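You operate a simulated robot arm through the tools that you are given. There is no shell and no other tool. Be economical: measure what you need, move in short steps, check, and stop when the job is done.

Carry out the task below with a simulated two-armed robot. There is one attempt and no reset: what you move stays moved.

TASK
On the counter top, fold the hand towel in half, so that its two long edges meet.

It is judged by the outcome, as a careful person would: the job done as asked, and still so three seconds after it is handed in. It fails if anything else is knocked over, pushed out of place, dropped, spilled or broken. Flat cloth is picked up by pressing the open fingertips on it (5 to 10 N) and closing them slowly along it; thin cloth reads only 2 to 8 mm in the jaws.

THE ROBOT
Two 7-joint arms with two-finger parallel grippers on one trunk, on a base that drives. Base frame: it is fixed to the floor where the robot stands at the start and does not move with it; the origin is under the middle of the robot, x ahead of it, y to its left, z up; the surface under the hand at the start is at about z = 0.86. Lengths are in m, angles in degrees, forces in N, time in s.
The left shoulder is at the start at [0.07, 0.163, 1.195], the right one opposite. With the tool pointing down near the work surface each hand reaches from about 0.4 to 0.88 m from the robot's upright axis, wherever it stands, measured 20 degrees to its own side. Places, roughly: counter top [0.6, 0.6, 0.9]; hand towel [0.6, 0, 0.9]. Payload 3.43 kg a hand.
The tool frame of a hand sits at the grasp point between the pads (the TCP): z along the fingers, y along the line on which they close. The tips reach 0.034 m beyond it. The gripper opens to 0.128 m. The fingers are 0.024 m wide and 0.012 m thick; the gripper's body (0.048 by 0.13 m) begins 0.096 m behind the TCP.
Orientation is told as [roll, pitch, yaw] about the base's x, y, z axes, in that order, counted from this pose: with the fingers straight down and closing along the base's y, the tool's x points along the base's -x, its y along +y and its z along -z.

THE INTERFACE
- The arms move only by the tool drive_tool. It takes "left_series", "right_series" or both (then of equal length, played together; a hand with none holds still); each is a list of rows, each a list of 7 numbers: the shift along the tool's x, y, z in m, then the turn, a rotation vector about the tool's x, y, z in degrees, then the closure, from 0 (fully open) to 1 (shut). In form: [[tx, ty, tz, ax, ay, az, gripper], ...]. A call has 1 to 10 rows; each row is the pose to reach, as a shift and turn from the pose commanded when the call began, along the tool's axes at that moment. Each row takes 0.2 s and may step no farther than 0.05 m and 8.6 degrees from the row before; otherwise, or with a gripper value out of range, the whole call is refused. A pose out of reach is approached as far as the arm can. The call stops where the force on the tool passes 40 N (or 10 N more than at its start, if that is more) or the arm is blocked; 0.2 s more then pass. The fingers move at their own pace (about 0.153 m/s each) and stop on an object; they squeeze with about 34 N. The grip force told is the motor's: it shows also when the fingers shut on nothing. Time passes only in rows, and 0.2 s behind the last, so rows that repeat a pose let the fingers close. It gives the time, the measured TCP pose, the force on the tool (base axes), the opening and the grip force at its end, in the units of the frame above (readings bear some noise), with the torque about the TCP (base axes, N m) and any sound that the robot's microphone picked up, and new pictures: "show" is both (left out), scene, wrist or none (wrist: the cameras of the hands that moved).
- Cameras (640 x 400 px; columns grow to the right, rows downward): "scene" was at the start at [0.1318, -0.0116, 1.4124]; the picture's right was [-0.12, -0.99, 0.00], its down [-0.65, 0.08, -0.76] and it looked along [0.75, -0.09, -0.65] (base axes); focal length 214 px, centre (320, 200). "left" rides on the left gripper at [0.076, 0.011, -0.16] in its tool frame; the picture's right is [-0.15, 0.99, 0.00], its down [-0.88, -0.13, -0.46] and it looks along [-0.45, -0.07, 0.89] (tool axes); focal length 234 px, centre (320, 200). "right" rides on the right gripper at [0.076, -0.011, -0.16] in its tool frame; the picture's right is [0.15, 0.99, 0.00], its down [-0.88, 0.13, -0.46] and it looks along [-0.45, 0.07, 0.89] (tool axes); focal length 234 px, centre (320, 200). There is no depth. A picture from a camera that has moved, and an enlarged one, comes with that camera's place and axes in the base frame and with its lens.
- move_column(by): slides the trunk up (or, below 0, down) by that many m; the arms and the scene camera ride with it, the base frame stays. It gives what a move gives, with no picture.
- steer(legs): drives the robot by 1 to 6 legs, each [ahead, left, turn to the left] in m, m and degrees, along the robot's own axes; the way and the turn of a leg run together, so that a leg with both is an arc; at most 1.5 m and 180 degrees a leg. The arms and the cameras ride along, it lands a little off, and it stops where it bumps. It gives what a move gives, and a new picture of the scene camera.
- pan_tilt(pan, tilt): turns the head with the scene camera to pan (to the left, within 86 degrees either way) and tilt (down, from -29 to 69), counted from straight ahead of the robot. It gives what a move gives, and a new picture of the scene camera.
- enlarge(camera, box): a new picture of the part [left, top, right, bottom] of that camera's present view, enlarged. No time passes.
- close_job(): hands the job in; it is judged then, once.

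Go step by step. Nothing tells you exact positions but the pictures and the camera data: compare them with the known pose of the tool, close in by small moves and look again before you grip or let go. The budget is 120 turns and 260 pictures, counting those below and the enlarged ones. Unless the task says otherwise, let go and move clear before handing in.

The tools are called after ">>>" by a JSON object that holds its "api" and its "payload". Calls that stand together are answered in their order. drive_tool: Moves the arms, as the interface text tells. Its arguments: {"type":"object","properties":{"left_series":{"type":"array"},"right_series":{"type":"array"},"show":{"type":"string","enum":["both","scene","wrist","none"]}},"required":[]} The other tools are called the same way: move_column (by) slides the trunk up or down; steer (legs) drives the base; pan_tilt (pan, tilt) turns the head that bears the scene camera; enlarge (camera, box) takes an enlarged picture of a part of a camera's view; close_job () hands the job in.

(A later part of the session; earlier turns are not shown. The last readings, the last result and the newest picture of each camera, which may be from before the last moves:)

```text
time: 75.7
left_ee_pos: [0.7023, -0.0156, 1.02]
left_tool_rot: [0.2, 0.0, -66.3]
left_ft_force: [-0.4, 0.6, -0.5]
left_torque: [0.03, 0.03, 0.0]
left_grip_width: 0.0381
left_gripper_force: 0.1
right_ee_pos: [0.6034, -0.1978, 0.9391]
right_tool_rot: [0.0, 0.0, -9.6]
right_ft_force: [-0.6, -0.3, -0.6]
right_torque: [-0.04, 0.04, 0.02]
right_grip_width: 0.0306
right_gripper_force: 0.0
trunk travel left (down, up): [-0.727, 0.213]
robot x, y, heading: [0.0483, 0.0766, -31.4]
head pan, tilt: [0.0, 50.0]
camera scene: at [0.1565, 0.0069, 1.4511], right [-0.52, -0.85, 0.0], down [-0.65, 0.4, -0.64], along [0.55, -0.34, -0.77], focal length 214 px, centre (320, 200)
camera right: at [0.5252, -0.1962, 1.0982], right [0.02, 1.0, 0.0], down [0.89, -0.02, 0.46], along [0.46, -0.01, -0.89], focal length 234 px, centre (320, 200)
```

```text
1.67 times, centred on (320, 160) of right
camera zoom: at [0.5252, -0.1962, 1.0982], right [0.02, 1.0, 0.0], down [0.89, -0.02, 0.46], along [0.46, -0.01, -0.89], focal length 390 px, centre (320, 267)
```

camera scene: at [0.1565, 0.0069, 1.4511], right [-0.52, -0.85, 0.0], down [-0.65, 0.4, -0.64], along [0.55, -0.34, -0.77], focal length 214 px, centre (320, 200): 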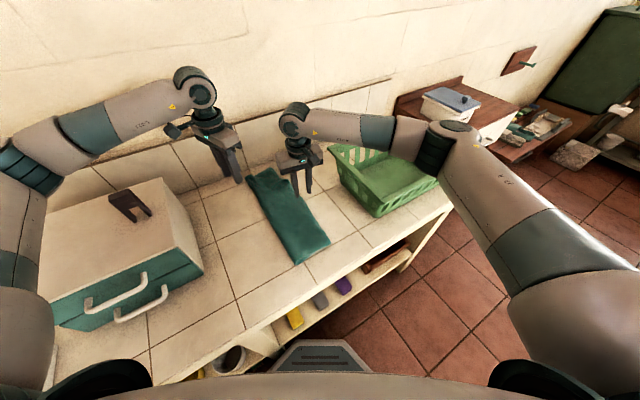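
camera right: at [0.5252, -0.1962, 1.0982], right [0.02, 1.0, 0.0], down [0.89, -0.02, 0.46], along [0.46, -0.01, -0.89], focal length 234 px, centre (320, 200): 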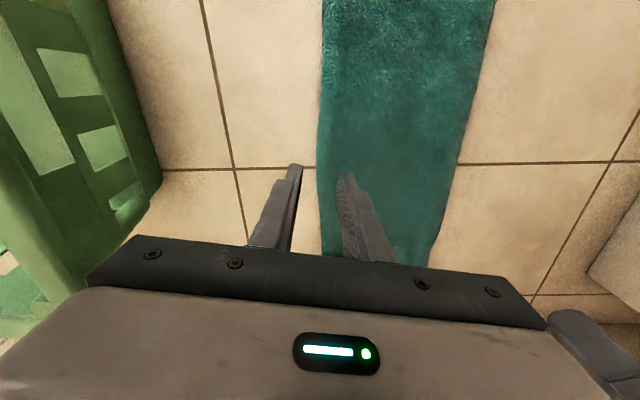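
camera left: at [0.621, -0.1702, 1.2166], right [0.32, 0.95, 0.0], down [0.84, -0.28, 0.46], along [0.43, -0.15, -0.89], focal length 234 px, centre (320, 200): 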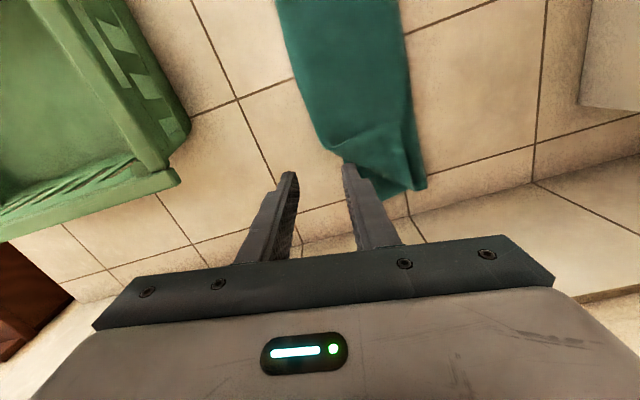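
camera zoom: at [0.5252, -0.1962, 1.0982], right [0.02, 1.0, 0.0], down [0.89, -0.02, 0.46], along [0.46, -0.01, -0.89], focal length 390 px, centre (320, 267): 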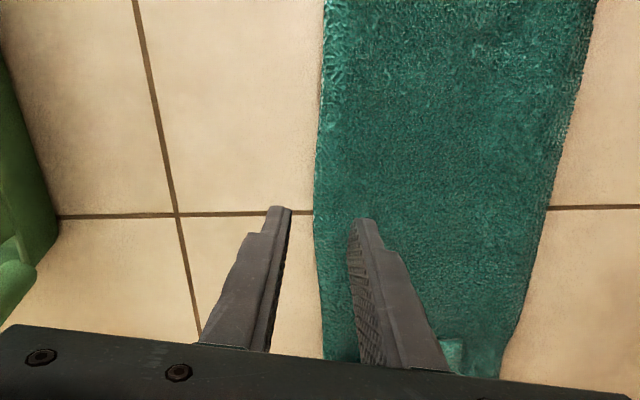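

The outer edge is centred. I'm lowering to light contact and closing.

>>> {"api": "drive_tool", "payload": {"right_series": [[0, -0.002, 0.02, 0, 0, 0, 0.76], [0, -0.002, 0.036, 0, 0, 0, 0.76], [0, -0.002, 0.04, 0, 0, 0, 0.76]], "show": "none"}}

```text
time: 76.5
left_ee_pos: [0.702, -0.0163, 1.0202]
left_tool_rot: [0.1, -0.1, -66.1]
left_ft_force: [0.9, 0.6, -0.7]
left_torque: [0.01, 0.01, 0.0]
left_grip_width: 0.0385
left_gripper_force: 0.1
right_ee_pos: [0.6001, -0.1988, 0.9014]
right_tool_rot: [0.0, 0.0, -9.5]
right_ft_force: [-0.7, 1.2, 1.2]
right_torque: [0.07, -0.03, 0.01]
right_grip_width: 0.0307
right_gripper_force: 0.4
trunk travel left (down, up): [-0.727, 0.213]
robot x, y, heading: [0.0475, 0.0734, -31.5]
head pan, tilt: [0.0, 50.0]
```

>>> {"api": "drive_tool", "payload": {"right_series": [[0, 0, 0.0025, 0, 0, 0, 0.76], [0, 0, 0.0025, 0, 0, 0, 0.81], [0, 0, 0.0025, 0, 0, 0, 0.86], [0, 0, 0.0025, 0, 0, 0, 0.91], [0, 0, 0.0025, 0, 0, 0, 0.96], [0, 0, 0.0025, 0, 0, 0, 1], [0, 0, 0.0025, 0, 0, 0, 1], [0, 0, 0.0025, 0, 0, 0, 1]], "show": "none"}}

>>> {"api": "enlarge", "payload": {"camera": "right", "box": [200, 40, 440, 280]}}

```text
time: 78.3
left_ee_pos: [0.7022, -0.016, 1.0198]
left_tool_rot: [0.1, -0.1, -66.2]
left_ft_force: [-0.7, -0.5, -1.3]
left_torque: [-0.02, -0.01, 0.02]
left_grip_width: 0.0384
left_gripper_force: 0.1
right_ee_pos: [0.6009, -0.199, 0.899]
right_tool_rot: [0.0, 0.0, -9.6]
right_ft_force: [0.4, -0.5, 5.1]
right_torque: [0.03, 0.0, 0.04]
right_grip_width: 0.0
right_gripper_force: 33.1
trunk travel left (down, up): [-0.727, 0.213]
robot x, y, heading: [0.0473, 0.0762, -31.7]
head pan, tilt: [0.0, 50.0]
```

```text
1.67 times, centred on (320, 160) of right
camera zoom: at [0.5237, -0.198, 1.0585], right [0.02, 1.0, 0.0], down [0.89, -0.02, 0.46], along [0.46, -0.01, -0.89], focal length 390 px, centre (320, 267)
```

zoom: 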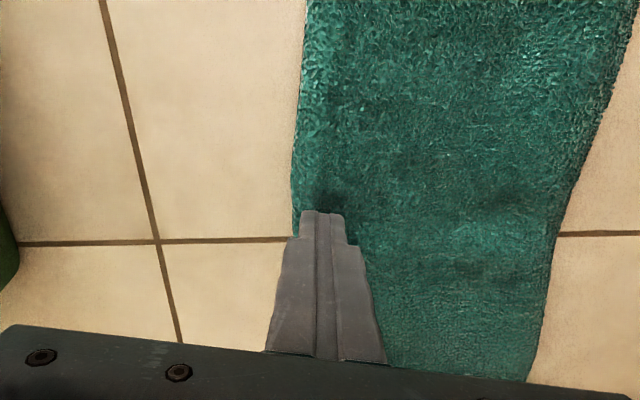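

It slid over the cloth; the edge is at y ≈ -0.21. I'll reopen, centre 8 mm further out and press a bit firmer.

>>> {"api": "drive_tool", "payload": {"right_series": [[0, 0, -0.012, 0, 0, 0, 0.85], [0, -0.009, -0.012, 0, 0, 0, 0.74], [0, -0.009, -0.002, 0, 0, 0, 0.74], [0, -0.009, 0.0025, 0, 0, 0, 0.74]], "show": "none"}}

>>> {"api": "enlarge", "payload": {"camera": "right", "box": [200, 40, 440, 280]}}

```text
time: 79.3
left_ee_pos: [0.7011, -0.0169, 1.0206]
left_tool_rot: [0.1, -0.1, -66.1]
left_ft_force: [1.2, -0.3, 0.3]
left_torque: [0.02, 0.0, 0.04]
left_grip_width: 0.0385
left_gripper_force: 0.0
right_ee_pos: [0.6001, -0.2082, 0.899]
right_tool_rot: [0.0, 0.0, -9.6]
right_ft_force: [1.1, 0.2, 4.8]
right_torque: [0.11, -0.05, 0.0]
right_grip_width: 0.0329
right_gripper_force: 0.0
trunk travel left (down, up): [-0.727, 0.213]
robot x, y, heading: [0.0505, 0.0772, -31.8]
head pan, tilt: [0.0, 50.0]
```

```text
1.67 times, centred on (320, 160) of right
camera zoom: at [0.523, -0.2076, 1.058], right [0.02, 1.0, 0.0], down [0.89, -0.02, 0.46], along [0.46, -0.01, -0.89], focal length 390 px, centre (320, 267)
```

zoom: 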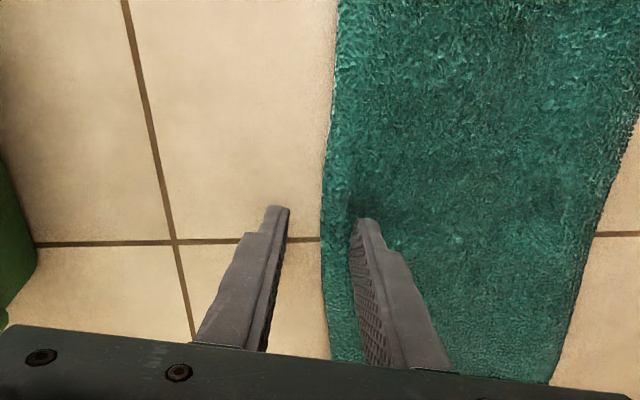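

Centred now. I'll press to about 8–10 N and close.

>>> {"api": "drive_tool", "payload": {"right_series": [[0, 0, 0.002, 0, 0, 0, 0.74], [0, 0, 0.002, 0, 0, 0, 0.78], [0, 0, 0.002, 0, 0, 0, 0.82], [0, 0, 0.002, 0, 0, 0, 0.86], [0, 0, 0.002, 0, 0, 0, 0.9], [0, 0, 0.002, 0, 0, 0, 0.94], [0, 0, 0.002, 0, 0, 0, 0.98], [0, 0, 0.002, 0, 0, 0, 1], [0, 0, 0.002, 0, 0, 0, 1], [0, 0, 0.002, 0, 0, 0, 1]], "show": "none"}}

>>> {"api": "enlarge", "payload": {"camera": "right", "box": [200, 40, 440, 280]}}

```text
time: 81.5
left_ee_pos: [0.7013, -0.0153, 1.0214]
left_tool_rot: [0.1, -0.2, -66.2]
left_ft_force: [0.5, -0.3, -0.8]
left_torque: [-0.01, -0.02, 0.01]
left_grip_width: 0.0384
left_gripper_force: 0.2
right_ee_pos: [0.5998, -0.2063, 0.8977]
right_tool_rot: [0.0, -0.3, -9.5]
right_ft_force: [1.7, 6.3, 22.8]
right_torque: [0.39, -0.06, -0.06]
right_grip_width: 0.0014
right_gripper_force: 33.7
trunk travel left (down, up): [-0.727, 0.213]
robot x, y, heading: [0.0478, 0.0751, -31.5]
head pan, tilt: [0.0, 50.0]
```

```text
1.67 times, centred on (320, 160) of right
camera zoom: at [0.522, -0.2056, 1.0567], right [0.02, 1.0, 0.0], down [0.89, -0.02, 0.46], along [0.46, -0.01, -0.89], focal length 390 px, centre (320, 267)
```

zoom: 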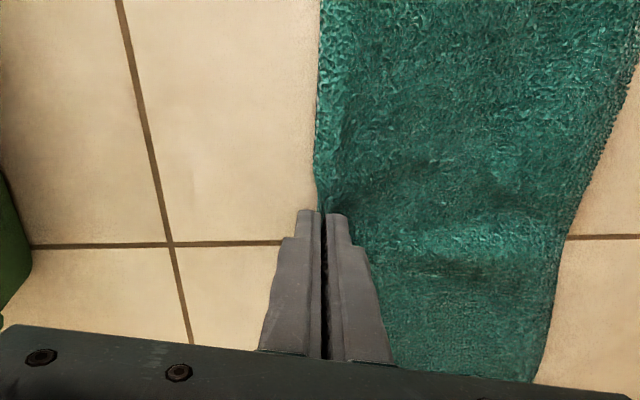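

The jaw reads 1.4 mm, so it may have just the edge. I'm lifting gently to find out.

>>> {"api": "drive_tool", "payload": {"right_series": [[0, 0, -0.01, 0, 0, 0, 1], [0, 0, -0.03, 0, 0, 0, 1], [0, 0.005, -0.05, 0, 0, 0, 1]], "show": "none"}}

>>> {"api": "enlarge", "payload": {"camera": "right", "box": [200, 40, 440, 280]}}

```text
time: 82.3
left_ee_pos: [0.702, -0.0153, 1.0208]
left_tool_rot: [0.0, -0.1, -66.3]
left_ft_force: [-0.2, 0.2, 0.2]
left_torque: [0.03, 0.01, 0.06]
left_grip_width: 0.0384
left_gripper_force: 0.0
right_ee_pos: [0.6011, -0.2028, 0.9452]
right_tool_rot: [-0.1, 0.1, -9.5]
right_ft_force: [0.2, -0.1, -0.5]
right_torque: [0.03, -0.01, 0.0]
right_grip_width: 0.0001
right_gripper_force: 32.8
trunk travel left (down, up): [-0.727, 0.213]
robot x, y, heading: [0.0468, 0.0766, -31.6]
head pan, tilt: [0.0, 50.0]
```

```text
1.67 times, centred on (320, 160) of right
camera zoom: at [0.5249, -0.2016, 1.1048], right [0.02, 1.0, 0.0], down [0.89, -0.02, 0.45], along [0.45, -0.01, -0.89], focal length 390 px, centre (320, 267)
```

zoom: 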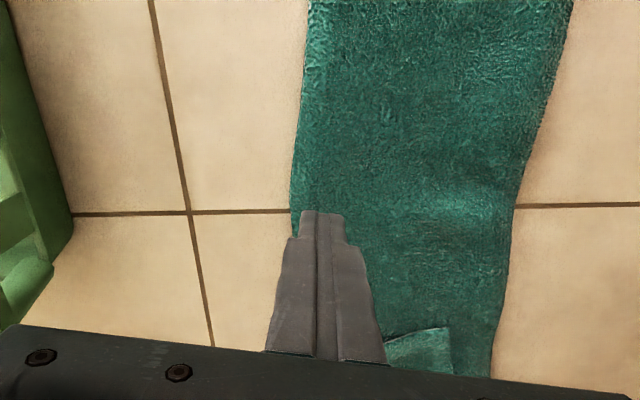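

It slipped. The first grasps worked with the fingers closing along the edge, on a wider patch, so I'll turn the right hand for that.

>>> {"api": "drive_tool", "payload": {"right_series": [[0, 0, -0.015, 0, 0, 8, 0.9], [0, 0, -0.025, 0, 0, 16, 0.8], [0, 0, -0.025, 0, 0, 24, 0.65], [0, 0, -0.025, 0, 0, 32, 0.65], [0, 0, -0.025, 0, 0, 40, 0.65], [0, 0, -0.025, 0, 0, 48, 0.65], [-0.002, 0.002, -0.025, 0, 0, 56, 0.65], [-0.004, 0.004, -0.025, 0, 0, 64, 0.65], [-0.006, 0.006, -0.025, 0, 0, 72, 0.65], [-0.0079, 0.0074, -0.025, 0, 0, 80, 0.65]], "show": "none"}}

>>> {"api": "enlarge", "payload": {"camera": "right", "box": [160, 20, 560, 280]}}

```text
time: 84.5
left_ee_pos: [0.7031, -0.0155, 1.0193]
left_tool_rot: [0.1, 0.0, -66.2]
left_ft_force: [0.0, -0.4, -0.1]
left_torque: [0.03, 0.03, 0.03]
left_grip_width: 0.0382
left_gripper_force: 0.1
right_ee_pos: [0.6089, -0.1963, 0.9721]
right_tool_rot: [0.1, 0.0, -89.7]
right_ft_force: [-0.3, -1.2, 0.2]
right_torque: [0.05, 0.0, 0.0]
right_grip_width: 0.0448
right_gripper_force: 0.0
trunk travel left (down, up): [-0.727, 0.213]
robot x, y, heading: [0.0493, 0.0749, -31.6]
head pan, tilt: [0.0, 50.0]
```

```text
1.54 times, centred on (360, 150) of right
camera zoom: at [0.5976, -0.1213, 1.131], right [0.99, 0.15, 0.0], down [0.14, -0.88, 0.46], along [0.07, -0.45, -0.89], focal length 360 px, centre (258, 277)
```

zoom: 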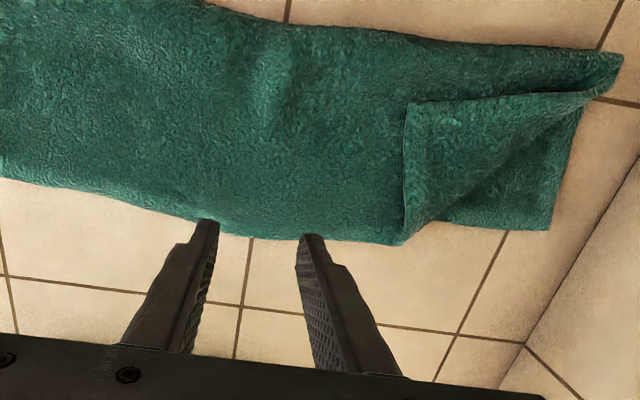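

From here the picture is clear: the top edge is at y ≈ -0.213 and the bottom edge at -0.185. I'll place the right fingers on that overhanging strip.

>>> {"api": "drive_tool", "payload": {"right_series": [[-0.009, 0.01, 0.03, 0, 0, 0, 0.65], [-0.009, 0.01, 0.06, 0, 0, 0, 0.65], [-0.009, 0.01, 0.07, 0, 0, 0, 0.65], [-0.009, 0.01, 0.0745, 0, 0, 0, 0.65]], "show": "none"}}

```text
time: 85.5
left_ee_pos: [0.7003, -0.0158, 1.0226]
left_tool_rot: [0.3, -0.2, -66.1]
left_ft_force: [-0.1, -0.3, -0.2]
left_torque: [0.04, -0.01, 0.01]
left_grip_width: 0.0383
left_gripper_force: 0.0
right_ee_pos: [0.6183, -0.2051, 0.899]
right_tool_rot: [0.4, 0.0, -89.6]
right_ft_force: [-0.9, -0.7, 18.9]
right_torque: [0.17, 0.22, -0.01]
right_grip_width: 0.0446
right_gripper_force: 0.0
trunk travel left (down, up): [-0.727, 0.213]
robot x, y, heading: [0.05, 0.0747, -31.4]
head pan, tilt: [0.0, 50.0]
```

>>> {"api": "drive_tool", "payload": {"right_series": [[0, 0, -0.0015, 0, 0, 0, 0.65], [0, 0, -0.0015, 0, 0, 0, 0.7], [0, 0, -0.0015, 0, 0, 0, 0.75], [0, 0, -0.0015, 0, 0, 0, 0.8], [0, 0, -0.0015, 0, 0, 0, 0.85], [0, 0, -0.0015, 0, 0, 0, 0.9], [0, 0, -0.0015, 0, 0, 0, 0.95], [0, 0, -0.0015, 0, 0, 0, 1], [0, 0, -0.0015, 0, 0, 0, 1], [0, 0, -0.0015, 0, 0, 0, 1]], "show": "none"}}

>>> {"api": "enlarge", "payload": {"camera": "right", "box": [160, 20, 560, 280]}}

```text
time: 87.7
left_ee_pos: [0.7016, -0.0159, 1.0215]
left_tool_rot: [0.0, -0.1, -66.2]
left_ft_force: [0.5, -0.5, 0.0]
left_torque: [0.01, 0.03, 0.01]
left_grip_width: 0.0383
left_gripper_force: 0.1
right_ee_pos: [0.6178, -0.2061, 0.8974]
right_tool_rot: [0.1, 0.0, -89.6]
right_ft_force: [0.4, 0.0, 13.9]
right_torque: [0.11, -0.01, 0.02]
right_grip_width: 0.005
right_gripper_force: 34.1
trunk travel left (down, up): [-0.727, 0.213]
robot x, y, heading: [0.0467, 0.077, -31.9]
head pan, tilt: [0.0, 50.0]
```

```text
1.54 times, centred on (360, 150) of right
camera zoom: at [0.6056, -0.1308, 1.0576], right [0.99, 0.15, 0.0], down [0.14, -0.88, 0.46], along [0.07, -0.45, -0.89], focal length 360 px, centre (258, 277)
```

zoom: 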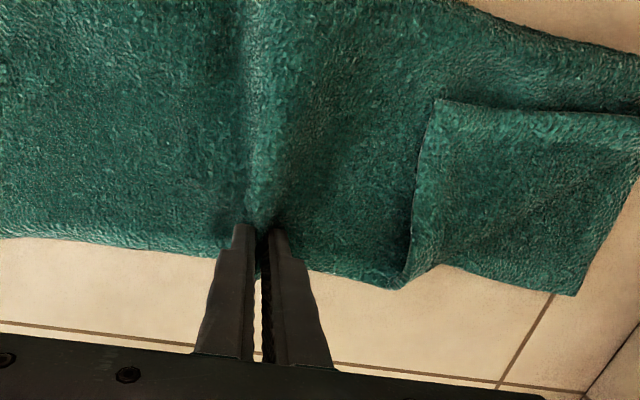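

Gripped (5 mm). I'm lifting the edge up and toward the middle so the far corner can swing free.

>>> {"api": "drive_tool", "payload": {"right_series": [[0, 0, -0.02, 0, 0, 0, 1], [0.008, 0, -0.04, 0, 0, 0, 1], [0.02, 0, -0.06, 0, 0, 0, 1], [0.035, 0, -0.08, 0, 0, 0, 1], [0.05, 0, -0.1, 0, 0, 0, 1], [0.06, 0, -0.11, 0, 0, 0, 1], [0.06, 0, -0.11, 0, 0, 0, 1]]}}

>>> {"api": "enlarge", "payload": {"camera": "left", "box": [100, 0, 540, 280]}}

```text
time: 89.3
left_ee_pos: [0.7011, -0.0152, 1.0194]
left_tool_rot: [0.2, 0.0, -66.3]
left_ft_force: [1.0, 0.0, 0.0]
left_torque: [-0.01, -0.01, -0.01]
left_grip_width: 0.0386
left_gripper_force: 0.0
right_ee_pos: [0.6167, -0.1475, 1.0084]
right_tool_rot: [0.0, 0.1, -89.6]
right_ft_force: [0.1, 0.0, 0.3]
right_torque: [-0.01, 0.0, 0.03]
right_grip_width: 0.0048
right_gripper_force: 33.4
trunk travel left (down, up): [-0.727, 0.213]
robot x, y, heading: [0.0484, 0.0752, -31.8]
head pan, tilt: [0.0, 50.0]
camera scene: at [0.1558, 0.0068, 1.4511], right [-0.53, -0.85, 0.0], down [-0.65, 0.4, -0.64], along [0.55, -0.34, -0.77], focal length 214 px, centre (320, 200)
camera right: at [0.6053, -0.0723, 1.1677], right [0.99, 0.15, 0.0], down [0.14, -0.88, 0.46], along [0.07, -0.45, -0.89], focal length 234 px, centre (320, 200)
```

scene: 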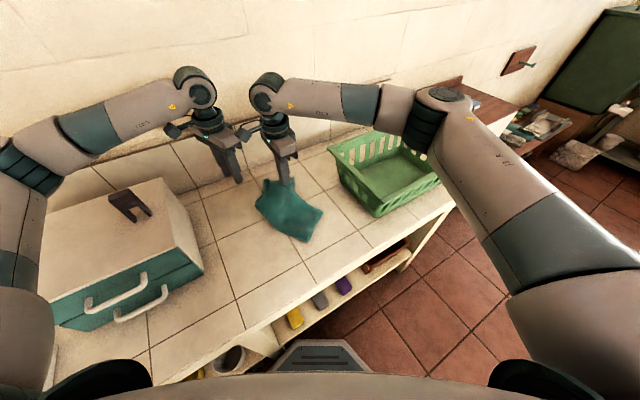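
right: 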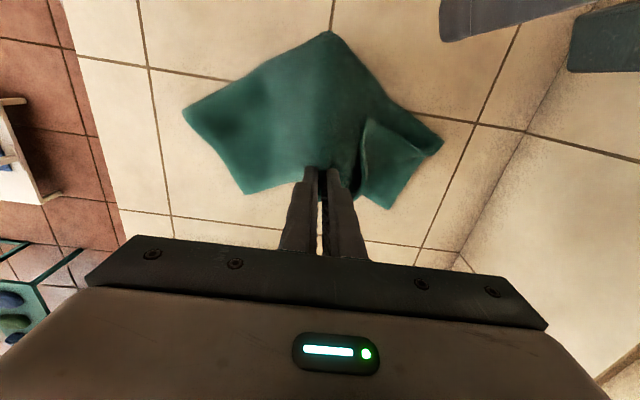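

```text
1.43 times, centred on (320, 140) of left
camera zoom: at [0.6808, 0.0577, 1.1803], right [0.96, 0.27, 0.0], down [0.24, -0.86, 0.46], along [0.12, -0.44, -0.89], focal length 334 px, centre (320, 286)
```

zoom: 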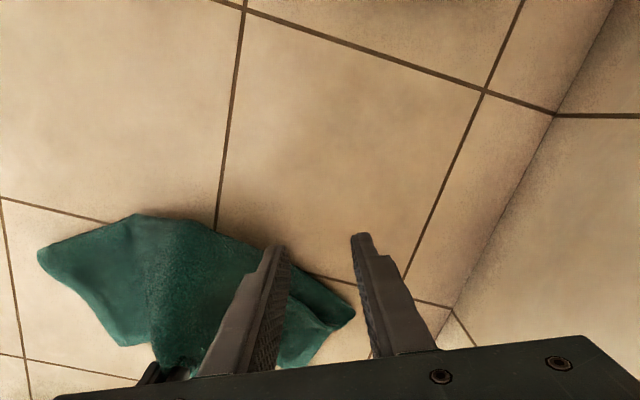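

It took both layers and lifted the whole towel in the middle. I'll retrace the path exactly, set it down and release.

>>> {"api": "drive_tool", "payload": {"right_series": [[-0.01, 0, 0.01, 0, 0, 0, 1], [-0.025, 0, 0.03, 0, 0, 0, 1], [-0.04, 0, 0.05, 0, 0, 0, 1], [-0.052, 0, 0.07, 0, 0, 0, 1], [-0.06, 0, 0.09, 0, 0, 0, 1], [-0.06, 0, 0.107, 0, 0, 0, 1], [-0.06, 0, 0.107, 0, 0, 0, 0.8], [-0.06, 0, 0.107, 0, 0, 0, 0.6], [-0.06, 0, 0.07, 0, 0, 0, 0.6], [-0.06, 0, 0.02, 0, 0, 0, 0.6]]}}

>>> {"api": "enlarge", "payload": {"camera": "right", "box": [100, 0, 600, 280]}}

>>> {"api": "enlarge", "payload": {"camera": "scene", "box": [220, 140, 360, 280]}}

```text
time: 91.5
left_ee_pos: [0.7003, -0.0159, 1.0203]
left_tool_rot: [0.1, -0.1, -66.2]
left_ft_force: [-0.2, 0.3, 0.3]
left_torque: [-0.02, -0.03, -0.02]
left_grip_width: 0.0384
left_gripper_force: 0.0
right_ee_pos: [0.6186, -0.2047, 0.9907]
right_tool_rot: [0.1, 0.0, -89.5]
right_ft_force: [0.4, 0.6, 1.0]
right_torque: [0.04, -0.04, 0.0]
right_grip_width: 0.0512
right_gripper_force: 0.0
trunk travel left (down, up): [-0.727, 0.213]
robot x, y, heading: [0.0495, 0.0741, -31.6]
head pan, tilt: [0.0, 50.0]
camera scene: at [0.1544, 0.0078, 1.4512], right [-0.52, -0.85, 0.0], down [-0.65, 0.4, -0.64], along [0.55, -0.34, -0.77], focal length 214 px, centre (320, 200)
camera right: at [0.606, -0.1304, 1.1489], right [0.99, 0.15, 0.0], down [0.14, -0.88, 0.46], along [0.07, -0.45, -0.89], focal length 234 px, centre (320, 200)
```

scene: 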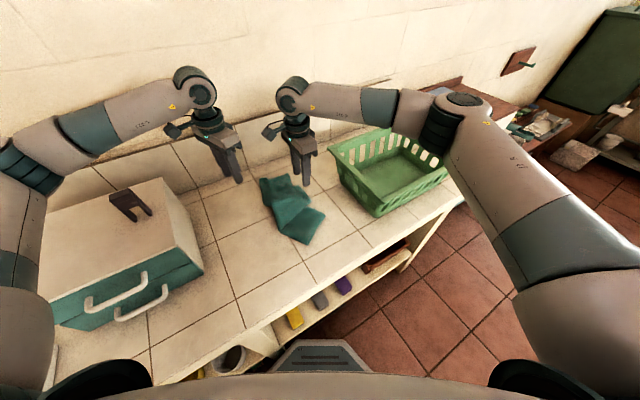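
right: 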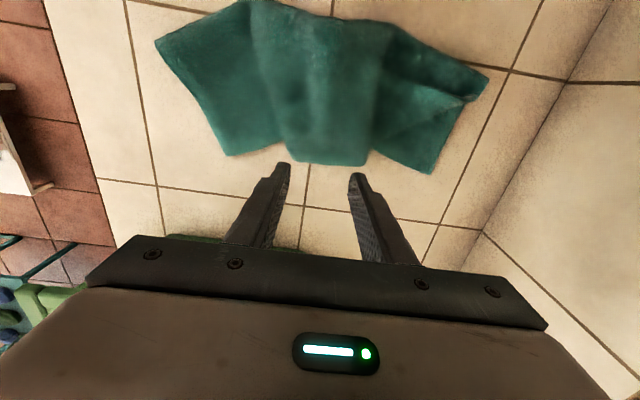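

```text
1.28 times, centred on (350, 140) of right
camera zoom: at [0.606, -0.1304, 1.1489], right [0.99, 0.15, 0.0], down [0.14, -0.88, 0.46], along [0.07, -0.45, -0.89], focal length 300 px, centre (282, 277)
```

zoom: 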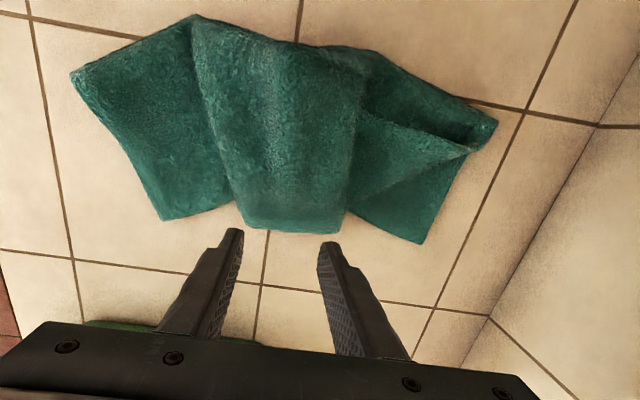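

```text
2.86 times, centred on (290, 210) of scene
camera zoom: at [0.1544, 0.0078, 1.4512], right [-0.52, -0.85, 0.0], down [-0.65, 0.4, -0.64], along [0.55, -0.34, -0.77], focal length 613 px, centre (406, 171)
```

zoom: 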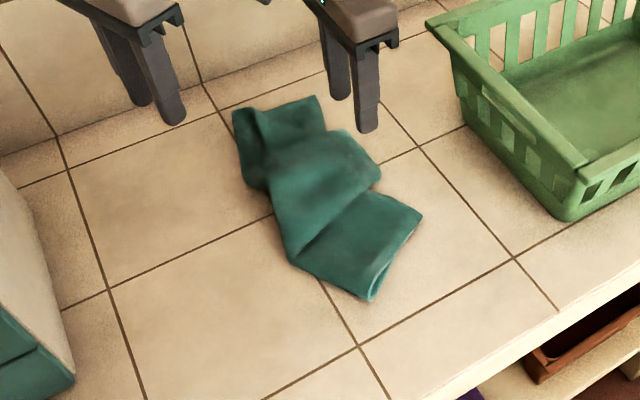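

The towel is now pleated in the middle but still folded. I'll take its two short ends and pull them gently apart along x to straighten it, starting by moving the hands over the ends.

>>> {"api": "drive_tool", "payload": {"left_series": [[-0.015, 0, 0, 0, 0, -5.4, 0.65], [-0.03, -0.001, 0, 0, 0, -10.8, 0.65], [-0.045, -0.001, 0, 0, 0, -16.2, 0.65], [-0.06, -0.002, 0, 0, 0, -21.6, 0.65], [-0.075, -0.002, 0, 0, 0, -27, 0.65], [-0.09, -0.002, 0, 0, 0, -32.4, 0.65], [-0.105, -0.003, 0, 0, 0, -37.8, 0.65], [-0.12, -0.003, 0, 0, 0, -43.2, 0.65], [-0.135, -0.004, 0, 0, 0, -48.6, 0.65], [-0.15, -0.004, 0, 0, 0, -54, 0.65]], "right_series": [[0.002, -0.009, -0.01, 0, 0, -8.2, 0.65], [0.004, -0.018, -0.02, 0, 0, -16.4, 0.65], [0.006, -0.027, -0.02, 0, 0, -24.6, 0.65], [0.008, -0.036, -0.02, 0, 0, -32.8, 0.65], [0.01, -0.045, -0.02, 0, 0, -41, 0.65], [0.012, -0.054, -0.02, 0, 0, -49.2, 0.65], [0.014, -0.063, -0.02, 0, 0, -57.4, 0.65], [0.016, -0.072, -0.02, 0, 0, -65.6, 0.65], [0.018, -0.081, -0.02, 0, 0, -73.8, 0.65], [0.02, -0.09, -0.02, 0, 0, -82, 0.65]], "show": "none"}}

>>> {"api": "drive_tool", "payload": {"right_series": [[0.008, 0.002, 0, 0, 0, -8.2, 0.65], [0.017, 0.004, 0, 0, 0, -16.4, 0.65], [0.026, 0.006, 0, 0, 0, -24.6, 0.65], [0.035, 0.009, 0, 0, 0, -32.8, 0.65], [0.042, 0.012, 0, 0, 0, -41, 0.65]]}}

```text
time: 93.7
left_ee_pos: [0.7623, -0.1555, 1.0177]
left_tool_rot: [0.1, -0.1, -12.0]
left_ft_force: [0.6, 0.0, -0.6]
left_torque: [-0.04, 0.04, 0.02]
left_grip_width: 0.0447
left_gripper_force: 0.0
right_ee_pos: [0.5319, -0.1881, 1.0079]
right_tool_rot: [0.1, 0.0, -7.4]
right_ft_force: [-0.7, -0.2, -0.2]
right_torque: [0.03, -0.02, 0.0]
right_grip_width: 0.0448
right_gripper_force: 0.0
trunk travel left (down, up): [-0.727, 0.213]
robot x, y, heading: [0.0476, 0.0732, -31.7]
head pan, tilt: [0.0, 50.0]
```

```text
time: 94.9
left_ee_pos: [0.7613, -0.1551, 1.0193]
left_tool_rot: [0.0, -0.1, -12.2]
left_ft_force: [-0.8, -0.4, 0.3]
left_torque: [-0.02, 0.0, 0.02]
left_grip_width: 0.0449
left_gripper_force: 0.1
right_ee_pos: [0.4899, -0.1692, 1.0077]
right_tool_rot: [0.0, 0.0, 33.6]
right_ft_force: [0.0, 0.5, 0.0]
right_torque: [0.0, 0.02, 0.02]
right_grip_width: 0.0447
right_gripper_force: 0.1
trunk travel left (down, up): [-0.727, 0.213]
robot x, y, heading: [0.0539, 0.0744, -31.5]
head pan, tilt: [0.0, 50.0]
camera scene: at [0.1558, 0.007, 1.4512], right [-0.53, -0.85, 0.0], down [-0.65, 0.4, -0.64], along [0.55, -0.34, -0.77], focal length 214 px, centre (320, 200)
camera right: at [0.4329, -0.2219, 1.1671], right [-0.67, 0.74, 0.0], down [0.66, 0.6, 0.46], along [0.34, 0.3, -0.89], focal length 234 px, centre (320, 200)
```

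scene: 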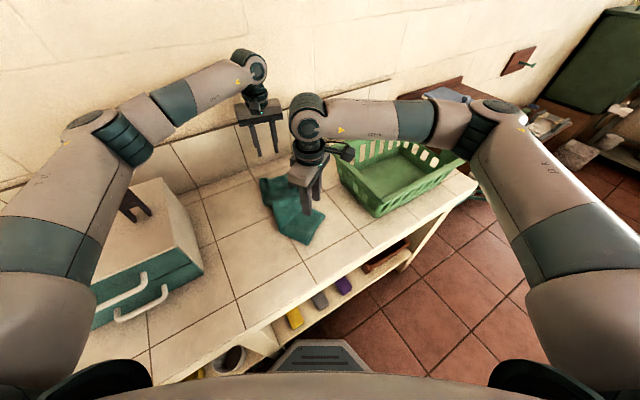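
right: 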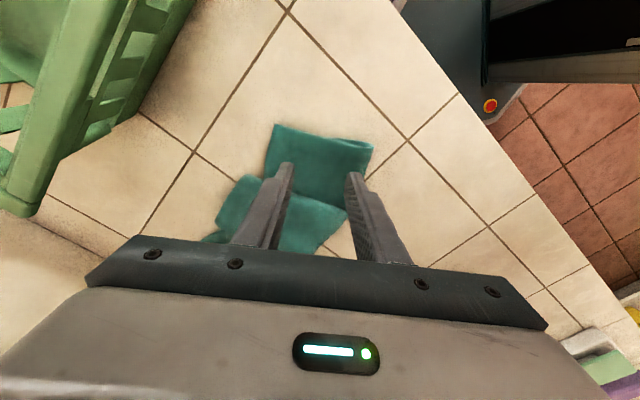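

The right hand is aligned with the near end. I'm lowering both to just above the cloth and checking the left.

>>> {"api": "drive_tool", "payload": {"left_series": [[0, 0, 0.03, 0, 0, 0, 0.65], [0, 0, 0.06, 0, 0, 0, 0.65], [0, 0, 0.09, 0, 0, 0, 0.65]], "right_series": [[0, 0, 0.03, 0, 0, 0, 0.65], [0, 0, 0.06, 0, 0, 0, 0.65], [0, 0, 0.09, 0, 0, 0, 0.65]], "show": "none"}}

>>> {"api": "enlarge", "payload": {"camera": "left", "box": [160, 0, 480, 280]}}

>>> {"api": "enlarge", "payload": {"camera": "right", "box": [160, 40, 480, 280]}}

```text
time: 95.7
left_ee_pos: [0.7613, -0.1561, 0.9269]
left_tool_rot: [0.0, 0.0, -12.2]
left_ft_force: [-0.8, 0.2, 0.1]
left_torque: [0.01, 0.0, 0.01]
left_grip_width: 0.0448
left_gripper_force: 0.0
right_ee_pos: [0.4916, -0.1699, 0.9175]
right_tool_rot: [0.0, -0.1, 33.4]
right_ft_force: [0.1, -0.5, -0.6]
right_torque: [0.0, -0.02, -0.01]
right_grip_width: 0.045
right_gripper_force: 0.0
trunk travel left (down, up): [-0.727, 0.213]
robot x, y, heading: [0.0508, 0.0736, -31.9]
head pan, tilt: [0.0, 50.0]
```

```text
1.43 times, centred on (320, 140) of left
camera zoom: at [0.6886, -0.1288, 1.0878], right [0.35, 0.94, 0.0], down [0.83, -0.31, 0.46], along [0.43, -0.16, -0.89], focal length 334 px, centre (320, 286)
```

zoom: 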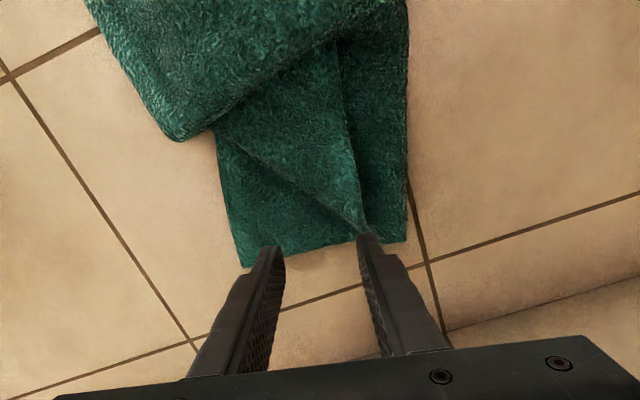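

```text
1.67 times, centred on (320, 160) of right
camera zoom: at [0.4346, -0.2217, 1.0764], right [-0.67, 0.75, 0.0], down [0.66, 0.59, 0.46], along [0.34, 0.3, -0.89], focal length 390 px, centre (320, 267)
```

zoom: 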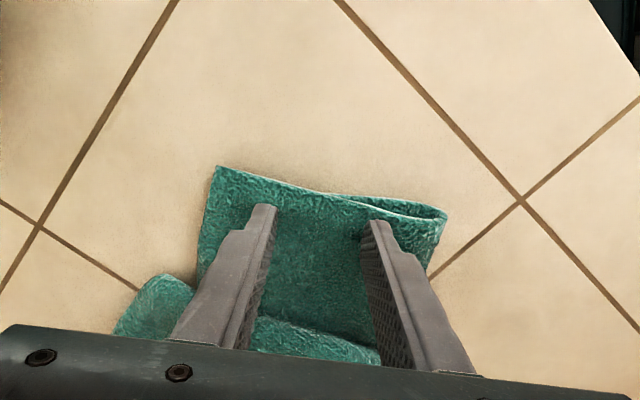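

>>> {"api": "drive_tool", "payload": {"left_series": [[0.01, 0, 0.012, 0, 0, 0, 0.65], [0.01, 0, 0.022, 0, 0, 0, 0.65], [0.01, 0, 0.027, 0, 0, 0, 0.65]], "right_series": [[0, 0, 0.008, 0, 0, 0, 0.65], [0, 0, 0.014, 0, 0, 0, 0.65], [0, 0, 0.018, 0, 0, 0, 0.65]], "show": "none"}}

```text
time: 96.5
left_ee_pos: [0.7499, -0.1535, 0.9027]
left_tool_rot: [0.0, -0.2, -12.2]
left_ft_force: [1.5, 0.0, 2.9]
left_torque: [0.1, -0.01, 0.0]
left_grip_width: 0.0447
left_gripper_force: 0.0
right_ee_pos: [0.4907, -0.1701, 0.9009]
right_tool_rot: [-0.1, -0.1, 33.3]
right_ft_force: [0.9, 0.0, 6.1]
right_torque: [-0.04, -0.03, -0.03]
right_grip_width: 0.0443
right_gripper_force: 0.0
trunk travel left (down, up): [-0.727, 0.213]
robot x, y, heading: [0.046, 0.0763, -31.7]
head pan, tilt: [0.0, 50.0]
```

Contact on both. I'll press slightly more and close.

>>> {"api": "drive_tool", "payload": {"left_series": [[0, 0, 0.003, 0, 0, 0, 0.65], [0, 0, 0.003, 0, 0, 0, 0.7], [0, 0, 0.003, 0, 0, 0, 0.75], [0, 0, 0.003, 0, 0, 0, 0.8], [0, 0, 0.003, 0, 0, 0, 0.85], [0, 0, 0.003, 0, 0, 0, 0.9], [0, 0, 0.003, 0, 0, 0, 0.95], [0, 0, 0.003, 0, 0, 0, 1], [0, 0, 0.003, 0, 0, 0, 1], [0, 0, 0.003, 0, 0, 0, 1]], "right_series": [[0, 0, 0.002, 0, 0, 0, 0.65], [0, 0, 0.002, 0, 0, 0, 0.7], [0, 0, 0.002, 0, 0, 0, 0.75], [0, 0, 0.002, 0, 0, 0, 0.8], [0, 0, 0.002, 0, 0, 0, 0.85], [0, 0, 0.002, 0, 0, 0, 0.9], [0, 0, 0.002, 0, 0, 0, 0.95], [0, 0, 0.002, 0, 0, 0, 1], [0, 0, 0.002, 0, 0, 0, 1], [0, 0, 0.002, 0, 0, 0, 1]]}}

```text
time: 98.7
left_ee_pos: [0.7491, -0.1526, 0.9014]
left_tool_rot: [0.0, -0.3, -12.3]
left_ft_force: [1.6, 0.8, 12.8]
left_torque: [0.14, 0.0, -0.01]
left_grip_width: 0.0032
left_gripper_force: 34.0
right_ee_pos: [0.4891, -0.1688, 0.8996]
right_tool_rot: [0.0, 0.0, 33.4]
right_ft_force: [3.8, -1.9, 17.8]
right_torque: [-0.09, -0.11, -0.04]
right_grip_width: 0.0085
right_gripper_force: 33.8
trunk travel left (down, up): [-0.727, 0.213]
robot x, y, heading: [0.0517, 0.0754, -31.5]
head pan, tilt: [0.0, 50.0]
camera scene: at [0.1525, 0.008, 1.4516], right [-0.53, -0.85, 0.0], down [-0.65, 0.4, -0.64], along [0.55, -0.34, -0.76], focal length 214 px, centre (320, 200)
camera right: at [0.4314, -0.2206, 1.0589], right [-0.67, 0.75, 0.0], down [0.66, 0.59, 0.46], along [0.34, 0.3, -0.89], focal length 234 px, centre (320, 200)
camera left: at [0.6761, -0.1253, 1.0619], right [0.35, 0.94, 0.0], down [0.83, -0.31, 0.46], along [0.43, -0.16, -0.89], focal length 234 px, centre (320, 200)
```

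scene: 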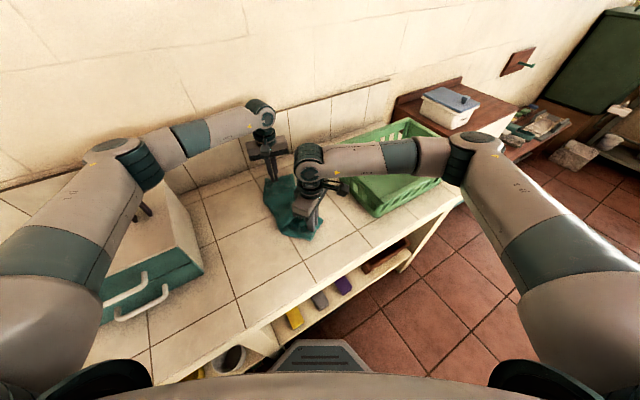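
right: 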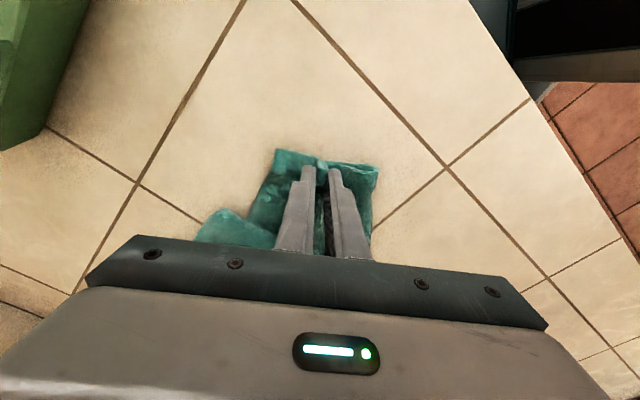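
left: 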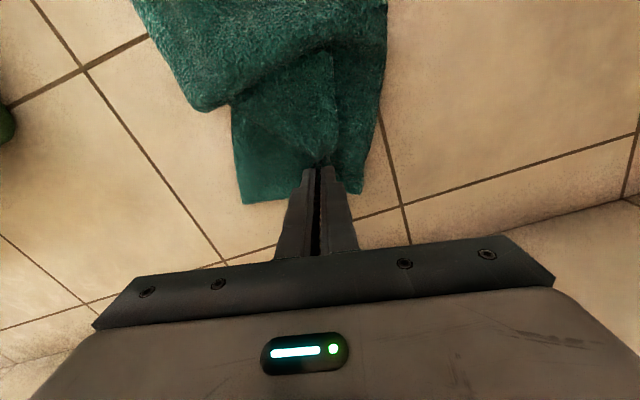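

The right hand holds both layers (8.5 mm). The left holds the folded-back flap (3.2 mm), and pulling that outward should also unfold it. I'll pull gently apart while lifting 2 cm.

>>> {"api": "drive_tool", "payload": {"left_series": [[0, 0, -0.01, 0, 0, 0, 1], [-0.008, 0.002, -0.02, 0, 0, 0, 1], [-0.017, 0.004, -0.03, 0, 0, 0, 1], [-0.026, 0.006, -0.03, 0, 0, 0, 1], [-0.035, 0.008, -0.03, 0, 0, 0, 1], [-0.044, 0.01, -0.03, 0, 0, 0, 1]], "right_series": [[0, 0, -0.01, 0, 0, 0, 1], [0.006, 0.0145, -0.02, 0, 0, 6.6, 1], [0.012, 0.029, -0.02, 0, 0, 13.2, 1], [0.018, 0.0435, -0.02, 0, 0, 19.8, 1], [0.024, 0.058, -0.02, 0, 0, 26.4, 1], [0.0295, 0.0733, -0.02, 0, 0, 33, 1]]}}

>>> {"api": "enlarge", "payload": {"camera": "left", "box": [160, 0, 480, 280]}}

>>> {"api": "enlarge", "payload": {"camera": "scene", "box": [200, 120, 360, 280]}}

```text
time: 100.1
left_ee_pos: [0.7971, -0.1519, 0.9302]
left_tool_rot: [0.0, 0.0, -12.1]
left_ft_force: [0.1, -1.0, -0.6]
left_torque: [-0.01, 0.02, -0.01]
left_grip_width: 0.0026
left_gripper_force: 33.9
right_ee_pos: [0.425, -0.1246, 0.9173]
right_tool_rot: [0.1, -0.1, 0.3]
right_ft_force: [-0.5, 0.0, -0.1]
right_torque: [0.0, 0.05, 0.12]
right_grip_width: 0.0079
right_gripper_force: 34.5
trunk travel left (down, up): [-0.727, 0.213]
robot x, y, heading: [0.0527, 0.079, -32.0]
head pan, tilt: [0.0, 50.0]
camera scene: at [0.156, 0.007, 1.4511], right [-0.53, -0.85, 0.0], down [-0.65, 0.4, -0.64], along [0.55, -0.34, -0.77], focal length 214 px, centre (320, 200)
camera right: at [0.3489, -0.1365, 1.0763], right [-0.15, 0.99, 0.0], down [0.88, 0.13, 0.46], along [0.45, 0.07, -0.89], focal length 234 px, centre (320, 200)
camera left: at [0.7232, -0.1249, 1.0907], right [0.35, 0.94, 0.0], down [0.83, -0.31, 0.46], along [0.43, -0.16, -0.89], focal length 234 px, centre (320, 200)
```

scene: 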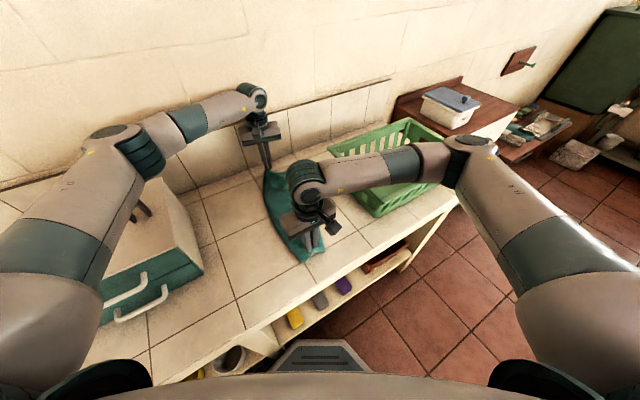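
right: 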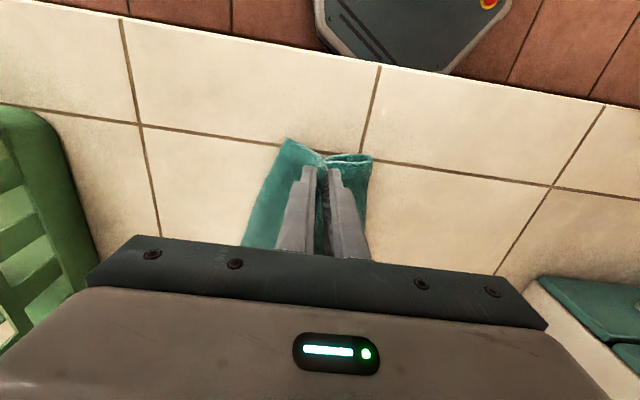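
left: 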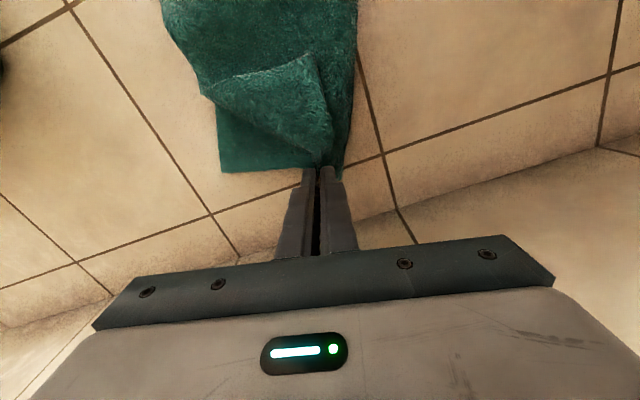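

```text
1.43 times, centred on (320, 140) of left
camera zoom: at [0.7232, -0.1249, 1.0907], right [0.35, 0.94, 0.0], down [0.83, -0.31, 0.46], along [0.43, -0.16, -0.89], focal length 334 px, centre (320, 286)
```

zoom: 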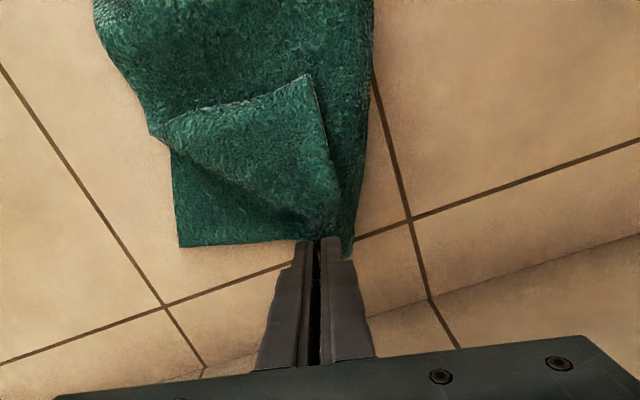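

```text
2.50 times, centred on (280, 200) of scene
camera zoom: at [0.156, 0.007, 1.4511], right [-0.53, -0.85, 0.0], down [-0.65, 0.4, -0.64], along [0.55, -0.34, -0.77], focal length 536 px, centre (420, 200)
```

zoom: 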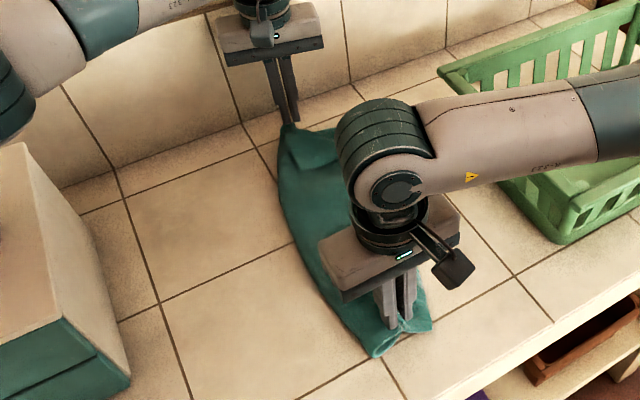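

The pleats have come out. I'll pull a touch more until slightly taut, then lower and release both hands.

>>> {"api": "drive_tool", "payload": {"left_series": [[-0.007, 0.001, 0, 0, 0, 0, 1], [-0.013, 0.002, 0.01, 0, 0, 0, 1], [-0.013, 0.002, 0.028, 0, 0, 0, 1], [-0.013, 0.002, 0.028, 0, 0, 0, 0.85], [-0.013, 0.002, 0.028, 0, 0, 0, 0.7], [-0.013, 0.002, 0, 0, 0, 0, 0.7], [-0.013, 0.002, -0.04, 0, 0, 0, 0.7], [-0.013, 0.002, -0.08, 0, 0, 0, 0.7]], "right_series": [[0.004, 0, 0, 0, 0, 0, 1], [0.008, 0, 0.005, 0, 0, 0, 1], [0.008, 0, 0.016, 0, 0, 0, 1], [0.008, 0, 0.016, 0, 0, 0, 0.8], [0.008, 0, 0.016, 0, 0, 0, 0.6], [0.008, 0, -0.01, 0, 0, 0, 0.6], [0.008, 0, -0.05, 0, 0, 0, 0.6], [0.008, 0, -0.09, 0, 0, 0, 0.6]]}}

>>> {"api": "enlarge", "payload": {"camera": "left", "box": [160, 0, 480, 280]}}

>>> {"api": "enlarge", "payload": {"camera": "right", "box": [160, 40, 480, 280]}}

```text
time: 101.9
left_ee_pos: [0.8046, -0.1512, 1.0085]
left_tool_rot: [0.2, -0.1, -12.2]
left_ft_force: [-0.1, 0.2, 0.0]
left_torque: [-0.02, 0.01, 0.03]
left_grip_width: 0.0385
left_gripper_force: 0.0
right_ee_pos: [0.4157, -0.1203, 1.0094]
right_tool_rot: [0.0, 0.0, 0.3]
right_ft_force: [-0.2, 0.2, 0.2]
right_torque: [0.02, -0.01, 0.0]
right_grip_width: 0.0512
right_gripper_force: 0.1
trunk travel left (down, up): [-0.727, 0.213]
robot x, y, heading: [0.051, 0.0766, -31.7]
head pan, tilt: [0.0, 50.0]
camera scene: at [0.1546, 0.0073, 1.4511], right [-0.53, -0.85, 0.0], down [-0.65, 0.4, -0.64], along [0.55, -0.34, -0.77], focal length 214 px, centre (320, 200)
camera right: at [0.3394, -0.1331, 1.1676], right [-0.15, 0.99, 0.0], down [0.88, 0.14, 0.46], along [0.45, 0.07, -0.89], focal length 234 px, centre (320, 200)
camera left: at [0.7323, -0.1232, 1.1681], right [0.35, 0.94, 0.0], down [0.83, -0.31, 0.46], along [0.43, -0.16, -0.89], focal length 234 px, centre (320, 200)
```

scene: 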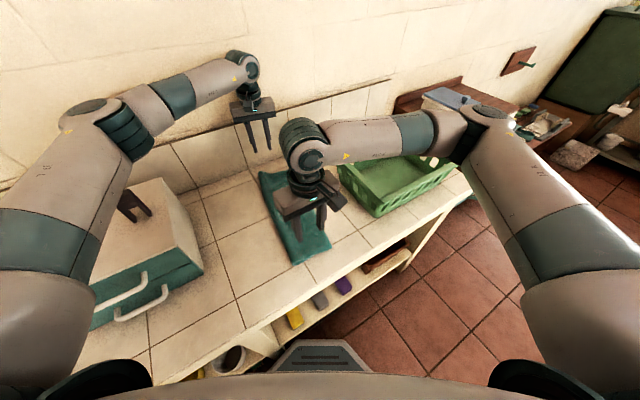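
right: 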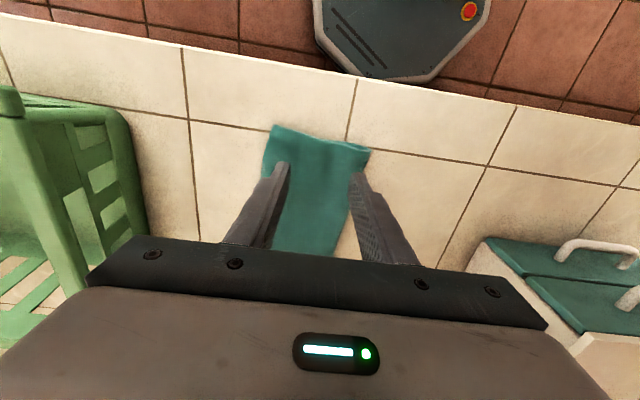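
left: 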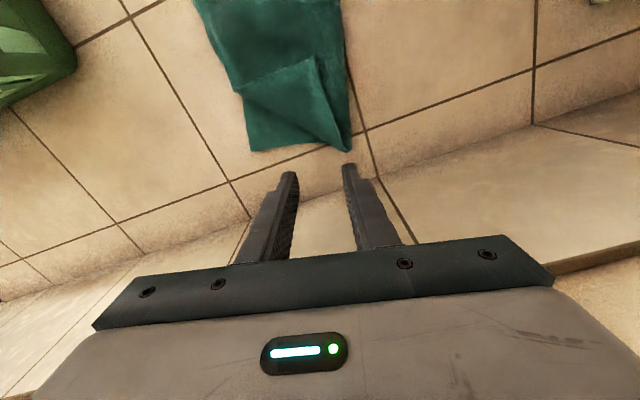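

```text
1.43 times, centred on (320, 140) of left
camera zoom: at [0.7323, -0.1232, 1.1681], right [0.35, 0.94, 0.0], down [0.83, -0.31, 0.46], along [0.43, -0.16, -0.89], focal length 334 px, centre (320, 286)
```

zoom: 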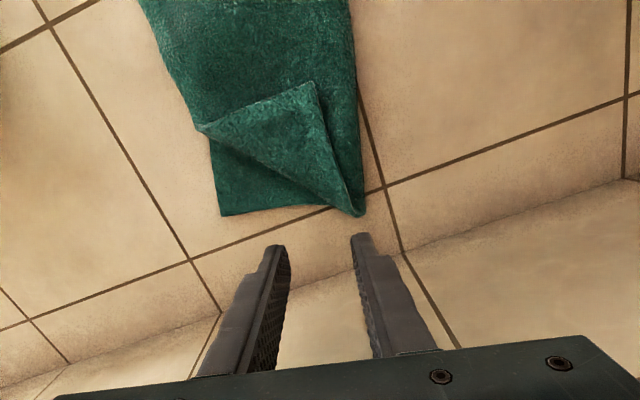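

```text
1.67 times, centred on (320, 160) of right
camera zoom: at [0.3394, -0.1331, 1.1676], right [-0.15, 0.99, 0.0], down [0.88, 0.14, 0.46], along [0.45, 0.07, -0.89], focal length 390 px, centre (320, 267)
```

zoom: 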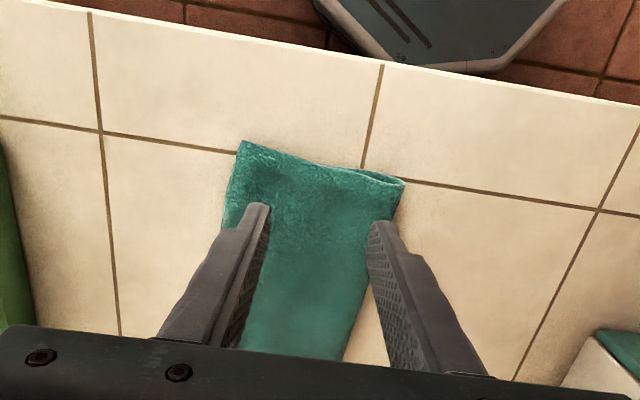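

That recovered the fold neatly; only the far corner flap remains, with its tip near (0.71, -0.12). For better left-arm reach there I'll shift the base 10 cm to the right.

>>> {"api": "steer", "payload": {"legs": [[0.0525, -0.0851, 0]]}}

>>> {"api": "enlarge", "payload": {"camera": "scene", "box": [180, 120, 360, 280]}}

```text
time: 103.0
left_ee_pos: [0.8077, -0.2516, 1.0072]
left_tool_rot: [0.0, -0.1, -12.2]
left_ft_force: [0.9, -0.3, 0.2]
left_torque: [0.03, 0.0, -0.02]
left_grip_width: 0.0384
left_gripper_force: 0.1
right_ee_pos: [0.4177, -0.2211, 1.0082]
right_tool_rot: [0.0, 0.0, 0.5]
right_ft_force: [0.4, -0.7, -0.6]
right_torque: [0.0, 0.01, -0.03]
right_grip_width: 0.0515
right_gripper_force: 0.0
trunk travel left (down, up): [-0.727, 0.213]
robot x, y, heading: [0.0514, -0.0266, -31.8]
head pan, tilt: [0.0, 50.0]
camera scene: at [0.1568, -0.093, 1.4512], right [-0.52, -0.85, 0.0], down [-0.65, 0.4, -0.64], along [0.55, -0.34, -0.77], focal length 214 px, centre (320, 200)
```

scene: 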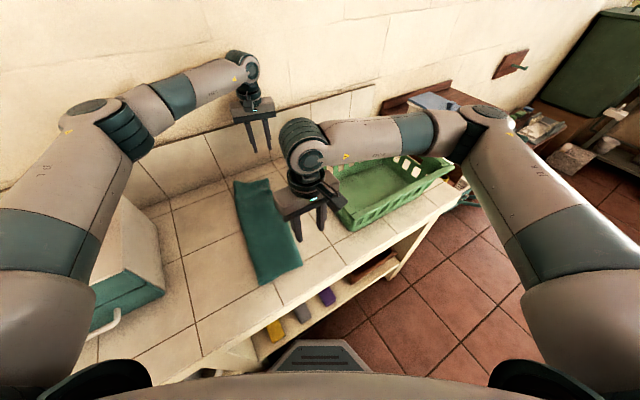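

```text
2.50 times, centred on (270, 200) of scene
camera zoom: at [0.1568, -0.093, 1.4512], right [-0.52, -0.85, 0.0], down [-0.65, 0.4, -0.64], along [0.55, -0.34, -0.77], focal length 536 px, centre (445, 200)
```

zoom: 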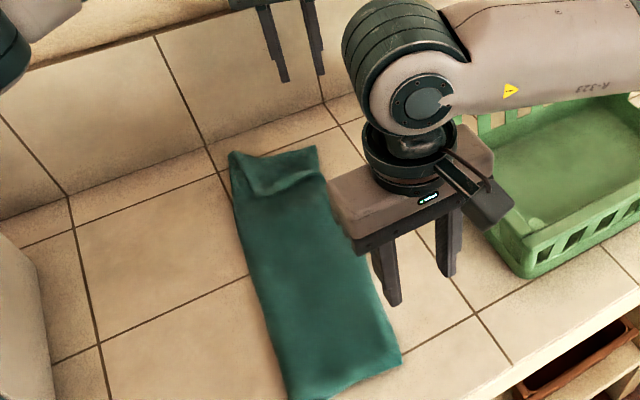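

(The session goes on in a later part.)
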